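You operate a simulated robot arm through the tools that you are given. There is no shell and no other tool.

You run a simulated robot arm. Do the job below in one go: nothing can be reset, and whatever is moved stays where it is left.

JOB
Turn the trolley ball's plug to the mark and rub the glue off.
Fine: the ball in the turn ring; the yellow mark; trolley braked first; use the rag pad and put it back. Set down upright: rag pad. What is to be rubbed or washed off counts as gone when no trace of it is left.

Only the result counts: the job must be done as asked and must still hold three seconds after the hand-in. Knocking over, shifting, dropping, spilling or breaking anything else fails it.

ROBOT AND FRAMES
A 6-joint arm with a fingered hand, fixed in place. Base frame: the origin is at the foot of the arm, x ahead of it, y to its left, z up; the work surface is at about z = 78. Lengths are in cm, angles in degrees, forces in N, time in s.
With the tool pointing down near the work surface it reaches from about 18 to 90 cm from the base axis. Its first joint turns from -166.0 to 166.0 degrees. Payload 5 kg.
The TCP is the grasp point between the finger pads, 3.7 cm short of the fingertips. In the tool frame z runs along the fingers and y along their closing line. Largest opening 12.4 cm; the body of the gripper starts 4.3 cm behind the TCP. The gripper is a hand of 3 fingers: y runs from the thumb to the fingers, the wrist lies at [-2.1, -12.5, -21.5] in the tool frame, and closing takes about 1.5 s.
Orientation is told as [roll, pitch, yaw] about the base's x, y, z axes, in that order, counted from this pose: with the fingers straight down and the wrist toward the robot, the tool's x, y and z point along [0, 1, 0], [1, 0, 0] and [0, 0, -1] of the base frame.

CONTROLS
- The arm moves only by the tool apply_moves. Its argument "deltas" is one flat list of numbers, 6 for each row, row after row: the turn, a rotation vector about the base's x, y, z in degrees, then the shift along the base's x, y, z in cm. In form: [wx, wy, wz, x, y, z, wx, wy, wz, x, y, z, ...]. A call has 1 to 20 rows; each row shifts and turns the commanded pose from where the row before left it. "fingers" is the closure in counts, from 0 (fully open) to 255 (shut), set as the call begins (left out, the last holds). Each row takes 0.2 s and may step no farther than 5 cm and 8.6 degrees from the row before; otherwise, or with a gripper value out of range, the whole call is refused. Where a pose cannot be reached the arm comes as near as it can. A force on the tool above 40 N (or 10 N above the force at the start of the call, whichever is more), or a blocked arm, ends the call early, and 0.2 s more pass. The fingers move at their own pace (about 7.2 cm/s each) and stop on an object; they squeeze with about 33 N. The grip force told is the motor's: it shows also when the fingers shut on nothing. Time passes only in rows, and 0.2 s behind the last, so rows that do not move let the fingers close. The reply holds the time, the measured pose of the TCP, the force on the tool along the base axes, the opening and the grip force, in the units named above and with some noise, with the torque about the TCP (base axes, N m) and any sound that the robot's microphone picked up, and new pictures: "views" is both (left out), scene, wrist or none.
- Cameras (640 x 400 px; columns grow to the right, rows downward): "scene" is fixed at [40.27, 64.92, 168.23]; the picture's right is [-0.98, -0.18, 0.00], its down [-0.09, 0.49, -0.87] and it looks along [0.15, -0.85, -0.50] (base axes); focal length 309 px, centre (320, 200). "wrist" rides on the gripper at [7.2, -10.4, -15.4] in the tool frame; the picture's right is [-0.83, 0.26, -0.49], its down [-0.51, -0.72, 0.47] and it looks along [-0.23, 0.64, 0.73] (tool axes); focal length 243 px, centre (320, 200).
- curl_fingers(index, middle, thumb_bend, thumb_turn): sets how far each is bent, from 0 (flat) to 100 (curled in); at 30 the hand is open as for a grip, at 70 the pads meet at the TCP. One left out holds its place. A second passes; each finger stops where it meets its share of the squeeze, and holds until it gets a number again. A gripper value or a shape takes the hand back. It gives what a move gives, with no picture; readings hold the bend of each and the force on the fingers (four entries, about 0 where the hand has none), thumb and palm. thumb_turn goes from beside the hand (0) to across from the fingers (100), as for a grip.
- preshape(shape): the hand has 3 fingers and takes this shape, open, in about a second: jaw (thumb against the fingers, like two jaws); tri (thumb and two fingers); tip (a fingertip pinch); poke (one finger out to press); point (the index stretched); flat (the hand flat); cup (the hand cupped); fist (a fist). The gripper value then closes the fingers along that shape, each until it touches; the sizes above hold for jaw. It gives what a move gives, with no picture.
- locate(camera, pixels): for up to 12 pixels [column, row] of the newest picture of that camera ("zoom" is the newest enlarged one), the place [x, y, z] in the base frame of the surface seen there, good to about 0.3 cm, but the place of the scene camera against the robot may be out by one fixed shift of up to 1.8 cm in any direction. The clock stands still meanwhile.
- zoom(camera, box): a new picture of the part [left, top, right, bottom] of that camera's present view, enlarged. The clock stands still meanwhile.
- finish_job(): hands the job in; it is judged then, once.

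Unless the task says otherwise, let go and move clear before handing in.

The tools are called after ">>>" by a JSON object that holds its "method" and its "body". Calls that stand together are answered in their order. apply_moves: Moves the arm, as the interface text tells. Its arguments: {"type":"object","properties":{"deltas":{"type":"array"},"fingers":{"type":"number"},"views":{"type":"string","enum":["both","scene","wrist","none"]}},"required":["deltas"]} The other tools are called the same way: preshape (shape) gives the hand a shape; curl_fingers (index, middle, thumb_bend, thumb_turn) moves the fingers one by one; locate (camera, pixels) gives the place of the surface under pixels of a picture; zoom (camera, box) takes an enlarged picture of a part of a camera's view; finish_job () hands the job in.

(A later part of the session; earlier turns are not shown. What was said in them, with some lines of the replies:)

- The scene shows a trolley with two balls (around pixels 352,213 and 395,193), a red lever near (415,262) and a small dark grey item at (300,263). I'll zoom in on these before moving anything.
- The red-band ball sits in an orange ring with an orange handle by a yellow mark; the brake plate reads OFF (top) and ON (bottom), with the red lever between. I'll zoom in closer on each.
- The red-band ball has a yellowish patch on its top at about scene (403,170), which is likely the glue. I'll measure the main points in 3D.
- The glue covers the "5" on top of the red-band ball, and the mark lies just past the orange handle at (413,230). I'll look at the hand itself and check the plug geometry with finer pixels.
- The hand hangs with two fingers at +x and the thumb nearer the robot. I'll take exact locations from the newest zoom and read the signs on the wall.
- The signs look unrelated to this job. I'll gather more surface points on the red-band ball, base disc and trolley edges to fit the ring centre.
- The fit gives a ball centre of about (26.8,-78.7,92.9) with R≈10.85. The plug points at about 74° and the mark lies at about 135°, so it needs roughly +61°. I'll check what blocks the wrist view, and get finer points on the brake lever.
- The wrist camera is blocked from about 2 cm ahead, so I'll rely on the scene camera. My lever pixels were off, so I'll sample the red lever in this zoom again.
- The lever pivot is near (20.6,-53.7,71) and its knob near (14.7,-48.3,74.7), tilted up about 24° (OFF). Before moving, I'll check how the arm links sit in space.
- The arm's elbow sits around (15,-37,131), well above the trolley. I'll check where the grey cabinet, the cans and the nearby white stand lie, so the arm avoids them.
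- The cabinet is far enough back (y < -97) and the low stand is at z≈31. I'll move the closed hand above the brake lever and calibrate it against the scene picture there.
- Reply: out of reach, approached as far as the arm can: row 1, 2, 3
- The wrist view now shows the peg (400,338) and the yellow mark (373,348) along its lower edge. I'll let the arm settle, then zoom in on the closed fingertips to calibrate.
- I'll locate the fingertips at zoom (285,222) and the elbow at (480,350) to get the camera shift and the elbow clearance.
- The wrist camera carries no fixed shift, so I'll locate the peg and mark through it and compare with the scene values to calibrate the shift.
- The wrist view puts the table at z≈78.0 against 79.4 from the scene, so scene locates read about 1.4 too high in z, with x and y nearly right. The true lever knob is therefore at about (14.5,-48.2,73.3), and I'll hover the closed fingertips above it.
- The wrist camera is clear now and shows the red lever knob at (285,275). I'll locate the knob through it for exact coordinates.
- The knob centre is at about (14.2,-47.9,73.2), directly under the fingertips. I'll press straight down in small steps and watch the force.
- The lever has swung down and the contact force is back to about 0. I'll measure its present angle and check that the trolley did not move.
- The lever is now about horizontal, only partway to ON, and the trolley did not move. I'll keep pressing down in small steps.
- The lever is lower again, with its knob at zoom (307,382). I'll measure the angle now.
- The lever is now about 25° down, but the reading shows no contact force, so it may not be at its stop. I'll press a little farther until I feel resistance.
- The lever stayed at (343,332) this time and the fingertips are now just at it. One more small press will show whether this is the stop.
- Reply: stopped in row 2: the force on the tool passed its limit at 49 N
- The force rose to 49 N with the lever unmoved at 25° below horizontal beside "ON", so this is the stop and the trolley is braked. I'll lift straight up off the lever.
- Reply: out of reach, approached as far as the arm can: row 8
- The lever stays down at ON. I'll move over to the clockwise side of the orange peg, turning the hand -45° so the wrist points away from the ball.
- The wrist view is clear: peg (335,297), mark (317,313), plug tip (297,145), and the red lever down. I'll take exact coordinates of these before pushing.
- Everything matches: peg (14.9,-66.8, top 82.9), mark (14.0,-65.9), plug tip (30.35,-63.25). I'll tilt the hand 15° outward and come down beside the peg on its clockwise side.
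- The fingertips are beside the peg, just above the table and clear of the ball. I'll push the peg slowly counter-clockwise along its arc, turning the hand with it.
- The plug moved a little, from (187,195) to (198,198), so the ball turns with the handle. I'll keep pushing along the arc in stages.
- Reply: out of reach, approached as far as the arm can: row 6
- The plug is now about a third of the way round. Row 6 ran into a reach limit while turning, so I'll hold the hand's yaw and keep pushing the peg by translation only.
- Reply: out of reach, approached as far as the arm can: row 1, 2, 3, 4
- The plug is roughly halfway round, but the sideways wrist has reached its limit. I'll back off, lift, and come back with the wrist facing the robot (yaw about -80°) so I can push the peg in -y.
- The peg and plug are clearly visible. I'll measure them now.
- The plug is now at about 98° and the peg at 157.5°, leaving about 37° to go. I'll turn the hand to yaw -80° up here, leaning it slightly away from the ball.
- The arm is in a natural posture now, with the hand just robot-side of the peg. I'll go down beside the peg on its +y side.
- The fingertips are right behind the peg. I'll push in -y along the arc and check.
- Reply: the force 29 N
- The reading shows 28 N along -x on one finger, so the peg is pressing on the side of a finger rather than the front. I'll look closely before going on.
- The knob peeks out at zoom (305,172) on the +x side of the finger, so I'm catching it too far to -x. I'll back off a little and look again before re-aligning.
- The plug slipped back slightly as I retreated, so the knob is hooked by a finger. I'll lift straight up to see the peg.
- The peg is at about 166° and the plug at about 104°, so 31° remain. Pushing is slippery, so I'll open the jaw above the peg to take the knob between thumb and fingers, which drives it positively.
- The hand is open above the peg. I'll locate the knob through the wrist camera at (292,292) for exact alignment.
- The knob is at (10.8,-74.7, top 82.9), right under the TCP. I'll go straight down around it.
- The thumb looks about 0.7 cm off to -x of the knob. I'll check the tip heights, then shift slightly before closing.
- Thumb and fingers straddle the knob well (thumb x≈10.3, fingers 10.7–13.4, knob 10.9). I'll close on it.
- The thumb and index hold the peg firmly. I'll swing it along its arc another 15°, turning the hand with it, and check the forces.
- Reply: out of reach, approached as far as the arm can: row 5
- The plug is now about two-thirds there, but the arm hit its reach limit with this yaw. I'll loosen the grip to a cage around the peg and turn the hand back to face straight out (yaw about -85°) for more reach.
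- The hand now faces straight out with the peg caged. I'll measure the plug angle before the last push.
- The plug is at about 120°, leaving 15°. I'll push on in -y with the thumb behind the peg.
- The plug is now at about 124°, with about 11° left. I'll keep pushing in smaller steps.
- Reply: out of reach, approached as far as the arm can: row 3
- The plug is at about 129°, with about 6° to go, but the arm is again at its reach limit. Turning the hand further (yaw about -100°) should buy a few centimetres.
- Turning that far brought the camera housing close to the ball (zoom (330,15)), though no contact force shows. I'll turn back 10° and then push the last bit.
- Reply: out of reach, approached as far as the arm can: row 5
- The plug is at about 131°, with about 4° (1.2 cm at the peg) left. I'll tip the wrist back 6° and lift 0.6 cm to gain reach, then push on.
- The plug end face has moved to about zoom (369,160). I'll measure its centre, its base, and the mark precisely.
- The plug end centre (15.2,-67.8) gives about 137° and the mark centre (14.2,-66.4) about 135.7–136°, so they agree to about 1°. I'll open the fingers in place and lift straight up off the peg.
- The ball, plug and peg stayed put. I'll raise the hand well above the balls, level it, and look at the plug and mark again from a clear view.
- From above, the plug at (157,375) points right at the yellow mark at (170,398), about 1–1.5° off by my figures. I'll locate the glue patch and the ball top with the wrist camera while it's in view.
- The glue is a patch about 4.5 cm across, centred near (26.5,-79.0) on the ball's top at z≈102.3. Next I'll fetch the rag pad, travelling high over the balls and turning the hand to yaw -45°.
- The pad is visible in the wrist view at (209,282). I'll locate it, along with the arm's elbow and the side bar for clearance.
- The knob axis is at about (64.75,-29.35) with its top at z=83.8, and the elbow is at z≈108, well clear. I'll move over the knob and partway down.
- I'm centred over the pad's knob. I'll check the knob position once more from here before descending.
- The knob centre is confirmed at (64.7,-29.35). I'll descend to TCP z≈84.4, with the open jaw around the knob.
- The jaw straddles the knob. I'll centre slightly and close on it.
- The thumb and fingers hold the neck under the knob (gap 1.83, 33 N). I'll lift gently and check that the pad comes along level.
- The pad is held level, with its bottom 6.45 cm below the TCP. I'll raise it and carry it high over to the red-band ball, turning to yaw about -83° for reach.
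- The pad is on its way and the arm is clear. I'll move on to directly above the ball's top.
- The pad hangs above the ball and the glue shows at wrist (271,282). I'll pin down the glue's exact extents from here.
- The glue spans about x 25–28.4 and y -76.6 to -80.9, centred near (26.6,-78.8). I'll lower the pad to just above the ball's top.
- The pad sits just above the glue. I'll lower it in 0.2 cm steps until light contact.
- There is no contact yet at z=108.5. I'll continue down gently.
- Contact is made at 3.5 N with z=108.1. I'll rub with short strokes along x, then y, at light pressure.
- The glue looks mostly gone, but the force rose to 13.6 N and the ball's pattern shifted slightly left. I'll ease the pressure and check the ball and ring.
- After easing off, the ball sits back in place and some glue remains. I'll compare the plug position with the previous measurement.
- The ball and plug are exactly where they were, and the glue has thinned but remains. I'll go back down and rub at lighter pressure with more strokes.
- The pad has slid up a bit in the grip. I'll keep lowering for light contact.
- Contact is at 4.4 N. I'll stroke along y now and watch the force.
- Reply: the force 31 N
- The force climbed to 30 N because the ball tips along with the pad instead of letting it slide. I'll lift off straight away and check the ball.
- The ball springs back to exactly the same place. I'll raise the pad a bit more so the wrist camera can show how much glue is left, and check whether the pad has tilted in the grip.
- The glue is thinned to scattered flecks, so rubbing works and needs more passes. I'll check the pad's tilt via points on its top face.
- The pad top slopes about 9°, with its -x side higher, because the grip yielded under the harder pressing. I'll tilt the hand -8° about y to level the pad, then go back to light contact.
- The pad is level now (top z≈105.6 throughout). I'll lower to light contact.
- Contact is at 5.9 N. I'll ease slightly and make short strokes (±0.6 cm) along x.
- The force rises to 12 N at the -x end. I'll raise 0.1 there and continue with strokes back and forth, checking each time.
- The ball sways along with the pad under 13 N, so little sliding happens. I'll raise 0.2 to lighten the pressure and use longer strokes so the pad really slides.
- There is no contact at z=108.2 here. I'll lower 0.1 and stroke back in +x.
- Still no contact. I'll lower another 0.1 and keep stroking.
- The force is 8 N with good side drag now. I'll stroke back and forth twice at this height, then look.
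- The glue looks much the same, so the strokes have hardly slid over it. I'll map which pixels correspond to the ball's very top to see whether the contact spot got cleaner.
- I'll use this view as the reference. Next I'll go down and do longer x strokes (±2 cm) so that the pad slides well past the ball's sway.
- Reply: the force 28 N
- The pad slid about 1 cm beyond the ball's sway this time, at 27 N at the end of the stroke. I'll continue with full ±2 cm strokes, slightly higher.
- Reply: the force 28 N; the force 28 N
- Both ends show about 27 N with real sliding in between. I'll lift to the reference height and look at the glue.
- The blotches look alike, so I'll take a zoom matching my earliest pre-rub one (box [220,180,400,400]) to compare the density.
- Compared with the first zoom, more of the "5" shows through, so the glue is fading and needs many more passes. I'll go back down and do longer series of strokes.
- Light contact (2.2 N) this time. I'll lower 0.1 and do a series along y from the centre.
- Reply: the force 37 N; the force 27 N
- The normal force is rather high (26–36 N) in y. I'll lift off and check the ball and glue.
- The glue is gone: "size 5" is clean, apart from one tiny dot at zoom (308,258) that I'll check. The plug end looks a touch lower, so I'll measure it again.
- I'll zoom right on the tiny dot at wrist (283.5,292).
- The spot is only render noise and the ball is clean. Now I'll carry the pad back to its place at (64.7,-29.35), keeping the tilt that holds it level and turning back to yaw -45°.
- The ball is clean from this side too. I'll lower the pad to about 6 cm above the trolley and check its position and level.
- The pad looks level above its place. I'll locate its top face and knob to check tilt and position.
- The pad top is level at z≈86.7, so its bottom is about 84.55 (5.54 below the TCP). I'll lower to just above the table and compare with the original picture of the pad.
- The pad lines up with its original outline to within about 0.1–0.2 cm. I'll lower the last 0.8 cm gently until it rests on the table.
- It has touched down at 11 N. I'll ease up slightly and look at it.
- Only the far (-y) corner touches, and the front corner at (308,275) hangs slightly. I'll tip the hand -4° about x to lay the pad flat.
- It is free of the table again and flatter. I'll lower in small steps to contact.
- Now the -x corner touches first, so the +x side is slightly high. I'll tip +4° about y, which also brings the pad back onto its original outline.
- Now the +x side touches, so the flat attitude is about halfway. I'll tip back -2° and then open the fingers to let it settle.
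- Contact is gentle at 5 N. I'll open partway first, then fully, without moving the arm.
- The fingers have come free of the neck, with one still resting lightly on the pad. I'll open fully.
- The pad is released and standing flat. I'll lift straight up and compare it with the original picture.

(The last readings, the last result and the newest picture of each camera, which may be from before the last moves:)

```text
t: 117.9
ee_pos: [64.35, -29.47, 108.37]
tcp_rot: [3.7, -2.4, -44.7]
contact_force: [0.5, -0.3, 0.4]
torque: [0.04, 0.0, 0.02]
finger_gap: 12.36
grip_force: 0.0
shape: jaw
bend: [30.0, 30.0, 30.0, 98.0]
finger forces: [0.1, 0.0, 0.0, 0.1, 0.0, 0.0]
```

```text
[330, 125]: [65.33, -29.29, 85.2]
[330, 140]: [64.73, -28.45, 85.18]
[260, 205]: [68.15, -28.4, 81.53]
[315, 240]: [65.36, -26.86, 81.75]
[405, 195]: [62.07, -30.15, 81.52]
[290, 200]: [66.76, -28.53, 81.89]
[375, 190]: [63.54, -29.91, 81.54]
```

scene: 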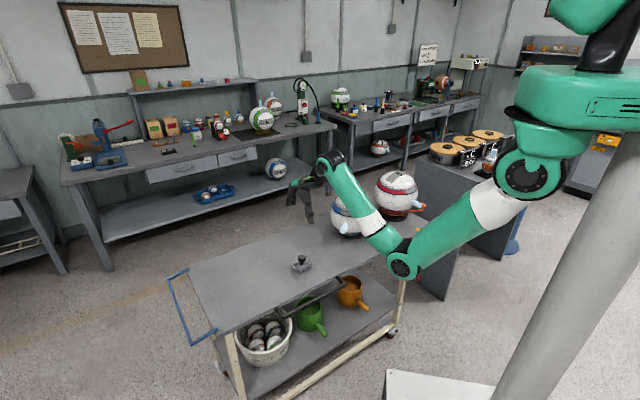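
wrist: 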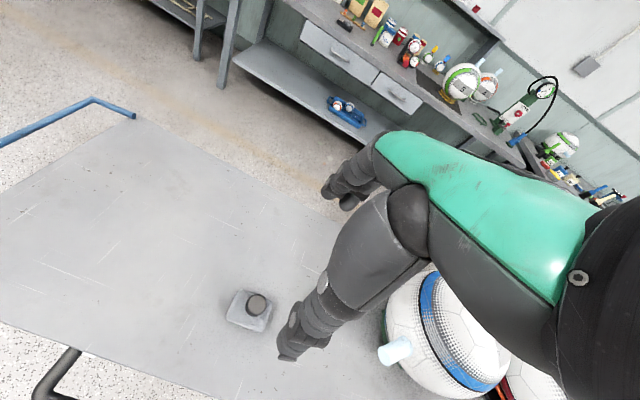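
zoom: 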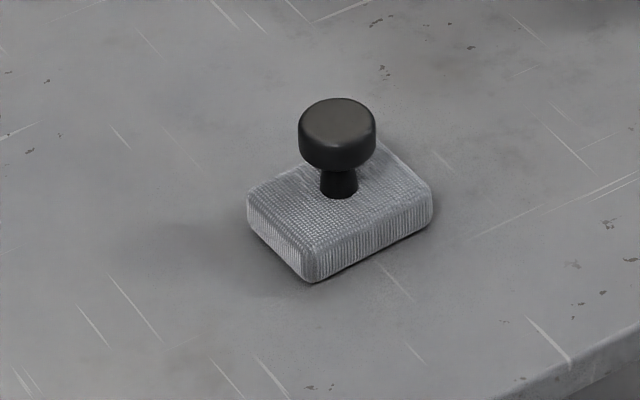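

The pad stands flat within about 0.5 cm of its original spot. I'll move the hand clear so the scene camera can check the plug, glue and brake together.

>>> {"method": "apply_moves", "body": {"deltas": [0, 0, 0, -2, 2, 3, 0, 0, 0, -3, 3, 2, 0, 0, 0, -3, 3, 2, 0, 0, 0, -3, 3, 1, 0, 0, 0, 0, 0, 0], "views": "both"}}

>>> {"method": "zoom", "body": {"camera": "scene", "box": [385, 185, 445, 235]}}

>>> {"method": "zoom", "body": {"camera": "scene", "box": [380, 160, 420, 190]}}

>>> {"method": "zoom", "body": {"camera": "scene", "box": [380, 230, 440, 290]}}

```text
t: 119.1
ee_pos: [54.27, -18.97, 113.79]
tcp_rot: [3.8, -2.7, -44.8]
contact_force: [0.5, -0.2, 0.2]
torque: [-0.01, 0.01, -0.01]
finger_gap: 12.38
grip_force: 0.0
shape: jaw
bend: [30.0, 30.0, 30.0, 98.0]
finger forces: [0.0, 0.0, 0.0, 0.1, 0.1, 0.0]
out of reach, approached as far as the arm can: row 4
```

scene: 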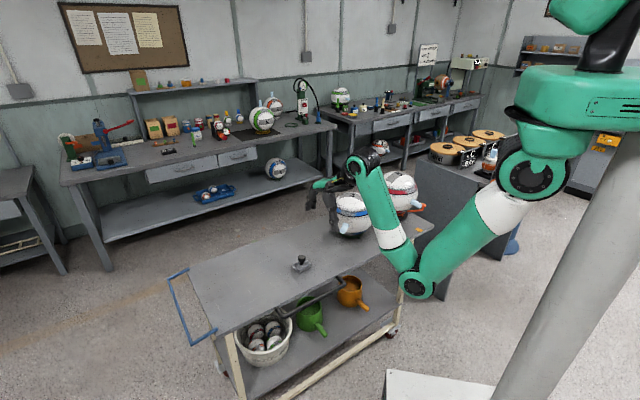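
wrist: 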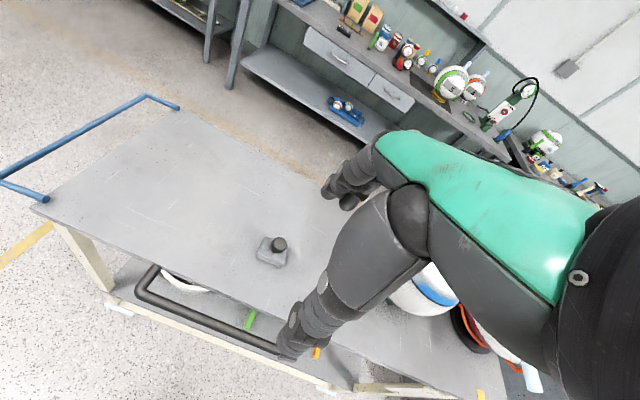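

```text
8.00 times, centred on (415, 210) of scene
```

zoom: 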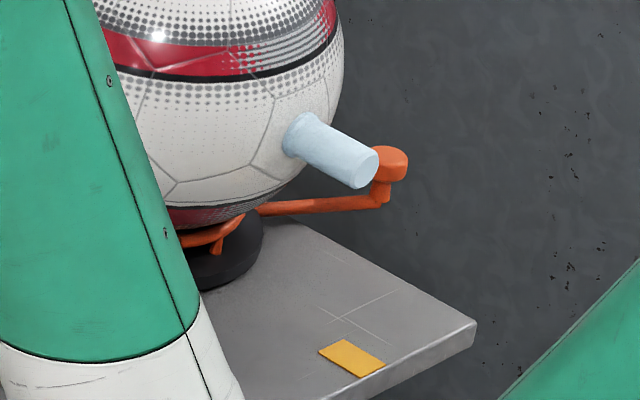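

```text
13.33 times, centred on (400, 175) of scene
```

zoom: 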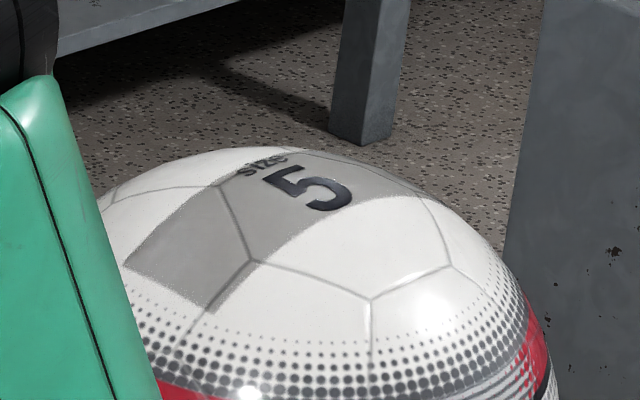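

```text
6.67 times, centred on (410, 260) of scene
```

zoom: 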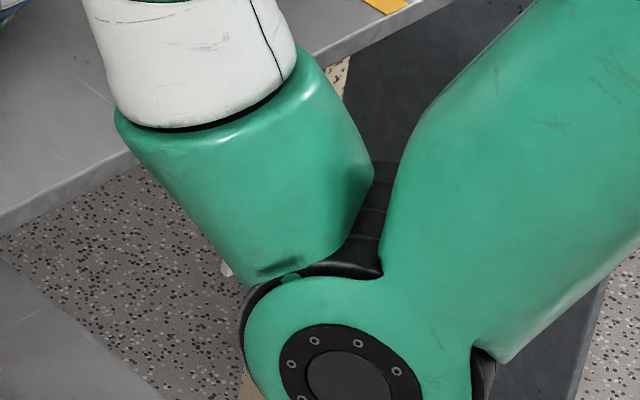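

The plug, handle and clean "size 5" all look as before. I'll take a final measurement of the plug against the mark.

>>> {"method": "zoom", "body": {"camera": "scene", "box": [405, 195, 435, 235]}}

>>> {"method": "locate", "body": {"camera": "zoom", "pixels": [[320, 160], [315, 155], [320, 150], [325, 160], [320, 170], [300, 350]]}}

>>> {"method": "locate", "body": {"camera": "scene", "pixels": [[420.8, 205.9], [420.5, 205.5], [421, 206.5], [418.9, 229.8], [413, 201]]}}

```text
10.00 times, centred on (420, 215) of scene
```

zoom: 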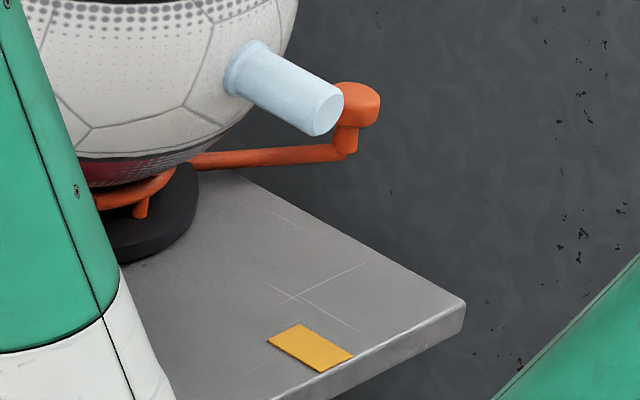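

```text
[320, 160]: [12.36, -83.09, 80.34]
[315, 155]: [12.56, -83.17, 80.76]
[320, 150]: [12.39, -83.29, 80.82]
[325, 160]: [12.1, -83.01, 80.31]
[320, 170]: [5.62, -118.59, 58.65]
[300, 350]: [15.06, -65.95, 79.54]
```

```text
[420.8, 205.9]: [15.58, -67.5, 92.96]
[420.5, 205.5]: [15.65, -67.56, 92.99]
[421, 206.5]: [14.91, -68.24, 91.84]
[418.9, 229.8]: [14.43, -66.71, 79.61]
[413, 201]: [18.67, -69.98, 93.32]
```

The plug tip is at (15.3,-67.8) against the mark at (14.3,-66.5), which agrees to about 1°. I'll park the hand high and out of the way so the brake lever can be seen once more.

>>> {"method": "apply_moves", "body": {"deltas": [0, 0, 0, 0, 0, 3, 0, 0, 0, -1, -3.5, 3, 0, 0, 0, -2, -4, 2, 0, 0, 0, -2, -4, 1, 0, 0, 0, -2, -4, 1, 0, 0, 0, -2, -4, 0, 0, 0, 0, -2, -4, 0, 0, 0, 0, 0, 0, 0], "views": "both"}}

>>> {"method": "zoom", "body": {"camera": "scene", "box": [380, 230, 440, 290]}}

>>> {"method": "zoom", "body": {"camera": "scene", "box": [320, 150, 440, 250]}}

```text
t: 120.9
ee_pos: [45.48, -44.37, 117.36]
tcp_rot: [3.7, -2.3, -44.7]
contact_force: [0.0, 0.1, 0.1]
torque: [0.02, -0.03, 0.02]
finger_gap: 12.42
grip_force: 0.0
shape: jaw
bend: [30.0, 30.0, 30.0, 98.0]
finger forces: [0.0, 0.1, 0.1, 0.1, 0.0, 0.0]
out of reach, approached as far as the arm can: row 1, 2, 3, 4, 5
```

scene: 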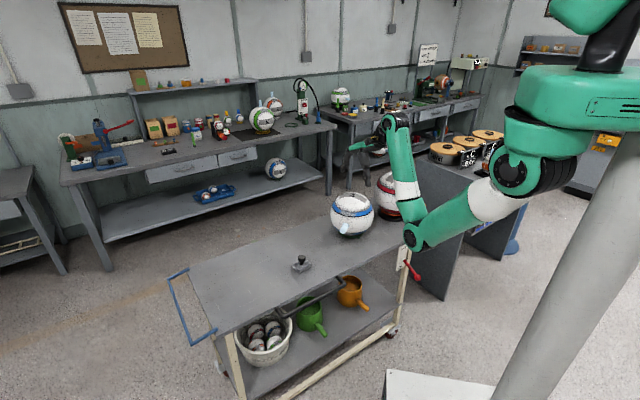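
wrist: 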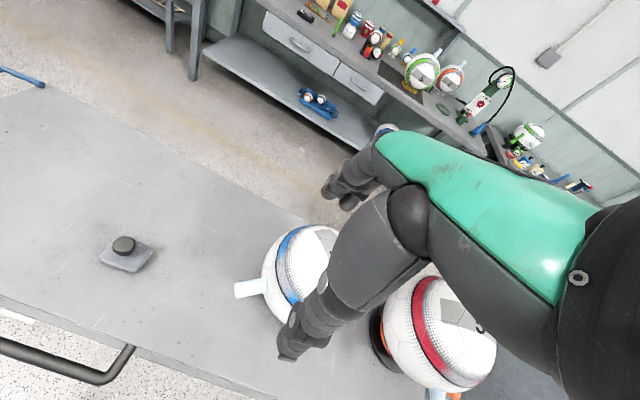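

```text
6.67 times, centred on (410, 260) of scene
```

zoom: 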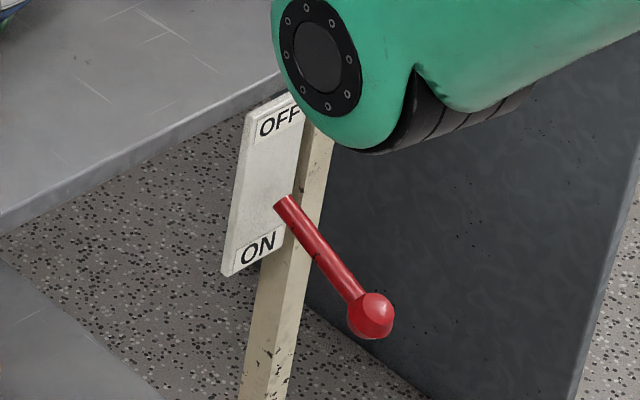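

```text
4.00 times, centred on (380, 200) of scene
```

zoom: 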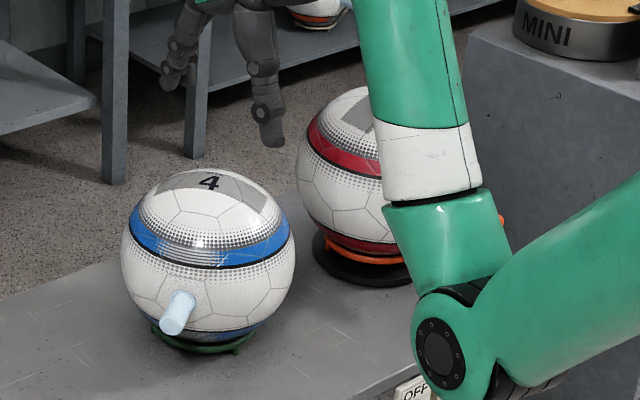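

The lever is at ON and the blue ball is untouched. One more close look at the red-band ball's top from the wrist camera, to be sure no glue is left on the far side.

>>> {"method": "zoom", "body": {"camera": "wrist", "box": [400, 260, 520, 400]}}

>>> {"method": "zoom", "body": {"camera": "wrist", "box": [80, 210, 180, 290]}}

```text
2.86 times, centred on (460, 330) of wrist
```

zoom: 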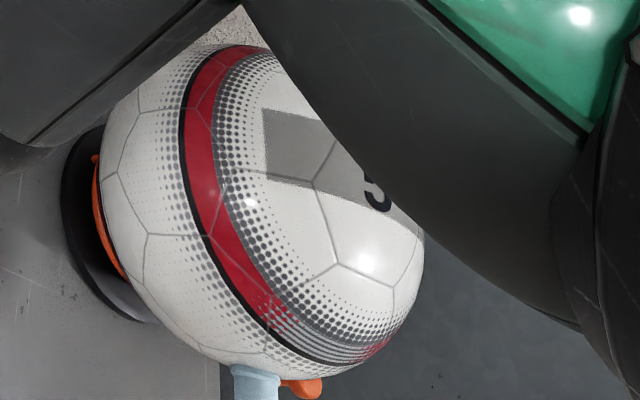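

```text
5.00 times, centred on (130, 250) of wrist
```

zoom: 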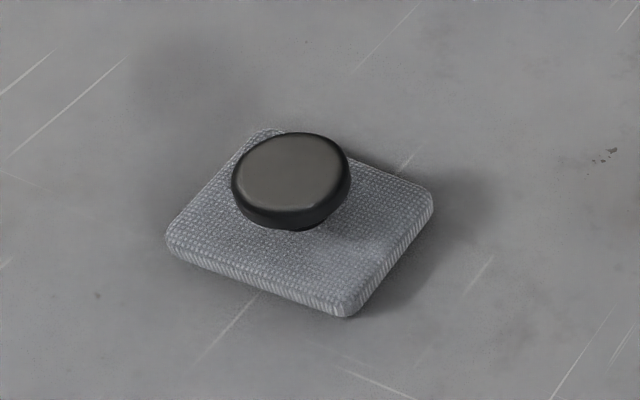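

The hand hides part of the label here. I'll move to the earlier clear vantage beside the ball, high up, to view the whole top and the plug–mark line.

>>> {"method": "apply_moves", "body": {"deltas": [0, 0, -4.1, -2.8, -2.9, 0.2, 0, 0, -4.1, -2.8, -2.9, 0.2, 0, 0, -4.1, -2.8, -2.9, 0.2, 0, 0, -4.1, -2.8, -2.9, 0.2, 0, 0, -4.1, -2.8, -2.9, 0.2, 0, 0, -4.1, -2.8, -2.9, 0.2, 0, 0, -4.1, -2.8, -2.9, 0.2, 0, 0, -4.1, -2.8, -2.9, 0.2, 0, 0, -4.1, -2.8, -2.9, 0.2, 0, 0, -4.1, -2.8, -2.9, 0.2, 0, 0, -4.1, -2.8, -2.9, 0.2, 0, 0, -4.1, -2.8, -2.9, 0.2, 0, 0, 0, 0, 0, 0], "views": "both"}}

>>> {"method": "zoom", "body": {"camera": "wrist", "box": [0, 180, 240, 400]}}

```text
t: 123.7
ee_pos: [11.81, -79.08, 119.42]
tcp_rot: [3.6, -2.4, -94.0]
contact_force: [0.4, -0.9, 0.3]
torque: [0.01, -0.01, 0.02]
finger_gap: 12.38
grip_force: 0.1
shape: jaw
bend: [30.0, 30.0, 30.0, 98.0]
finger forces: [0.0, 0.0, 0.0, 0.0, 0.0, 0.0]
```

scene: 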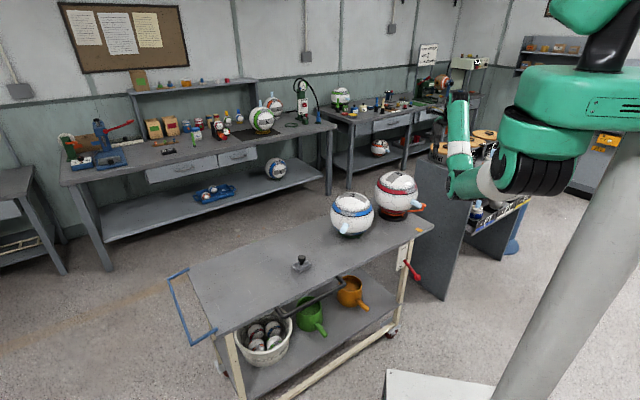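
wrist: 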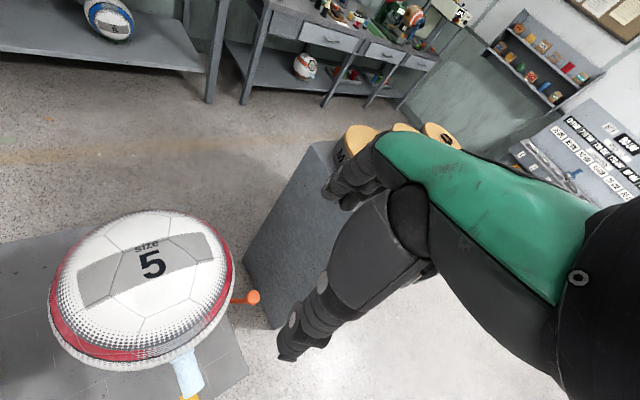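

```text
1.82 times, centred on (120, 290) of wrist
```

zoom: 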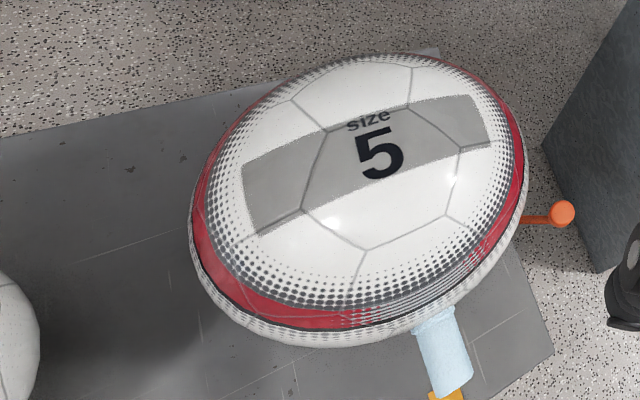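

The whole ball top is clean and the plug points right over the yellow mark (zoom (447,394)). A last locate along the plug and mark will confirm the line.

>>> {"method": "locate", "body": {"camera": "zoom", "pixels": [[432, 322], [438, 340], [445, 360], [450, 375], [447, 394], [435, 396], [458, 393], [563, 213], [375, 150]]}}

```text
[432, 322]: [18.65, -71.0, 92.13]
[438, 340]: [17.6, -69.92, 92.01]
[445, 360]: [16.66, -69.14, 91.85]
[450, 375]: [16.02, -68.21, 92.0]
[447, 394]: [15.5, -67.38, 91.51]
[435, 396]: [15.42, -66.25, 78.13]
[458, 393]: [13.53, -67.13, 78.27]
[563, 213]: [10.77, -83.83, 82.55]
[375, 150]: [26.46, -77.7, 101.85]
```

Everything checks out: the plug tip at (15.5,-67.4) gives about 134.5–136.5° against the mark at about 135.4°. The glue is gone, the pad is back standing flat, the brake is at ON, and the hand is empty and clear, so I'm handing the job in.

>>> {"method": "finish_job", "body": {}}

```text
The job is handed in.
```

The job is done and handed in; the tool only confirmed receipt, so I don't have a verdict yet.

- **Brake:** I pressed the red lever down to its stop at ON before touching the ball. It was still at ON when I last checked.
- **Plug:** It points at the yellow mark to within about 1–1.5°, measured with both cameras.
- **Glue:** The ball's top is clean and "size 5" is fully visible with no yellow left, seen from above and from the side.
- **Ball movement:** The ball swayed while I rubbed and sprang back each time I let off. The plug's direction did not change, but its tip now sits about 0.4 cm lower than before.
- **Rag pad:** It is back standing flat, about 0.5 cm from its original spot.
- **Everything else:** I saw nothing else moved, and the hand is empty and clear.
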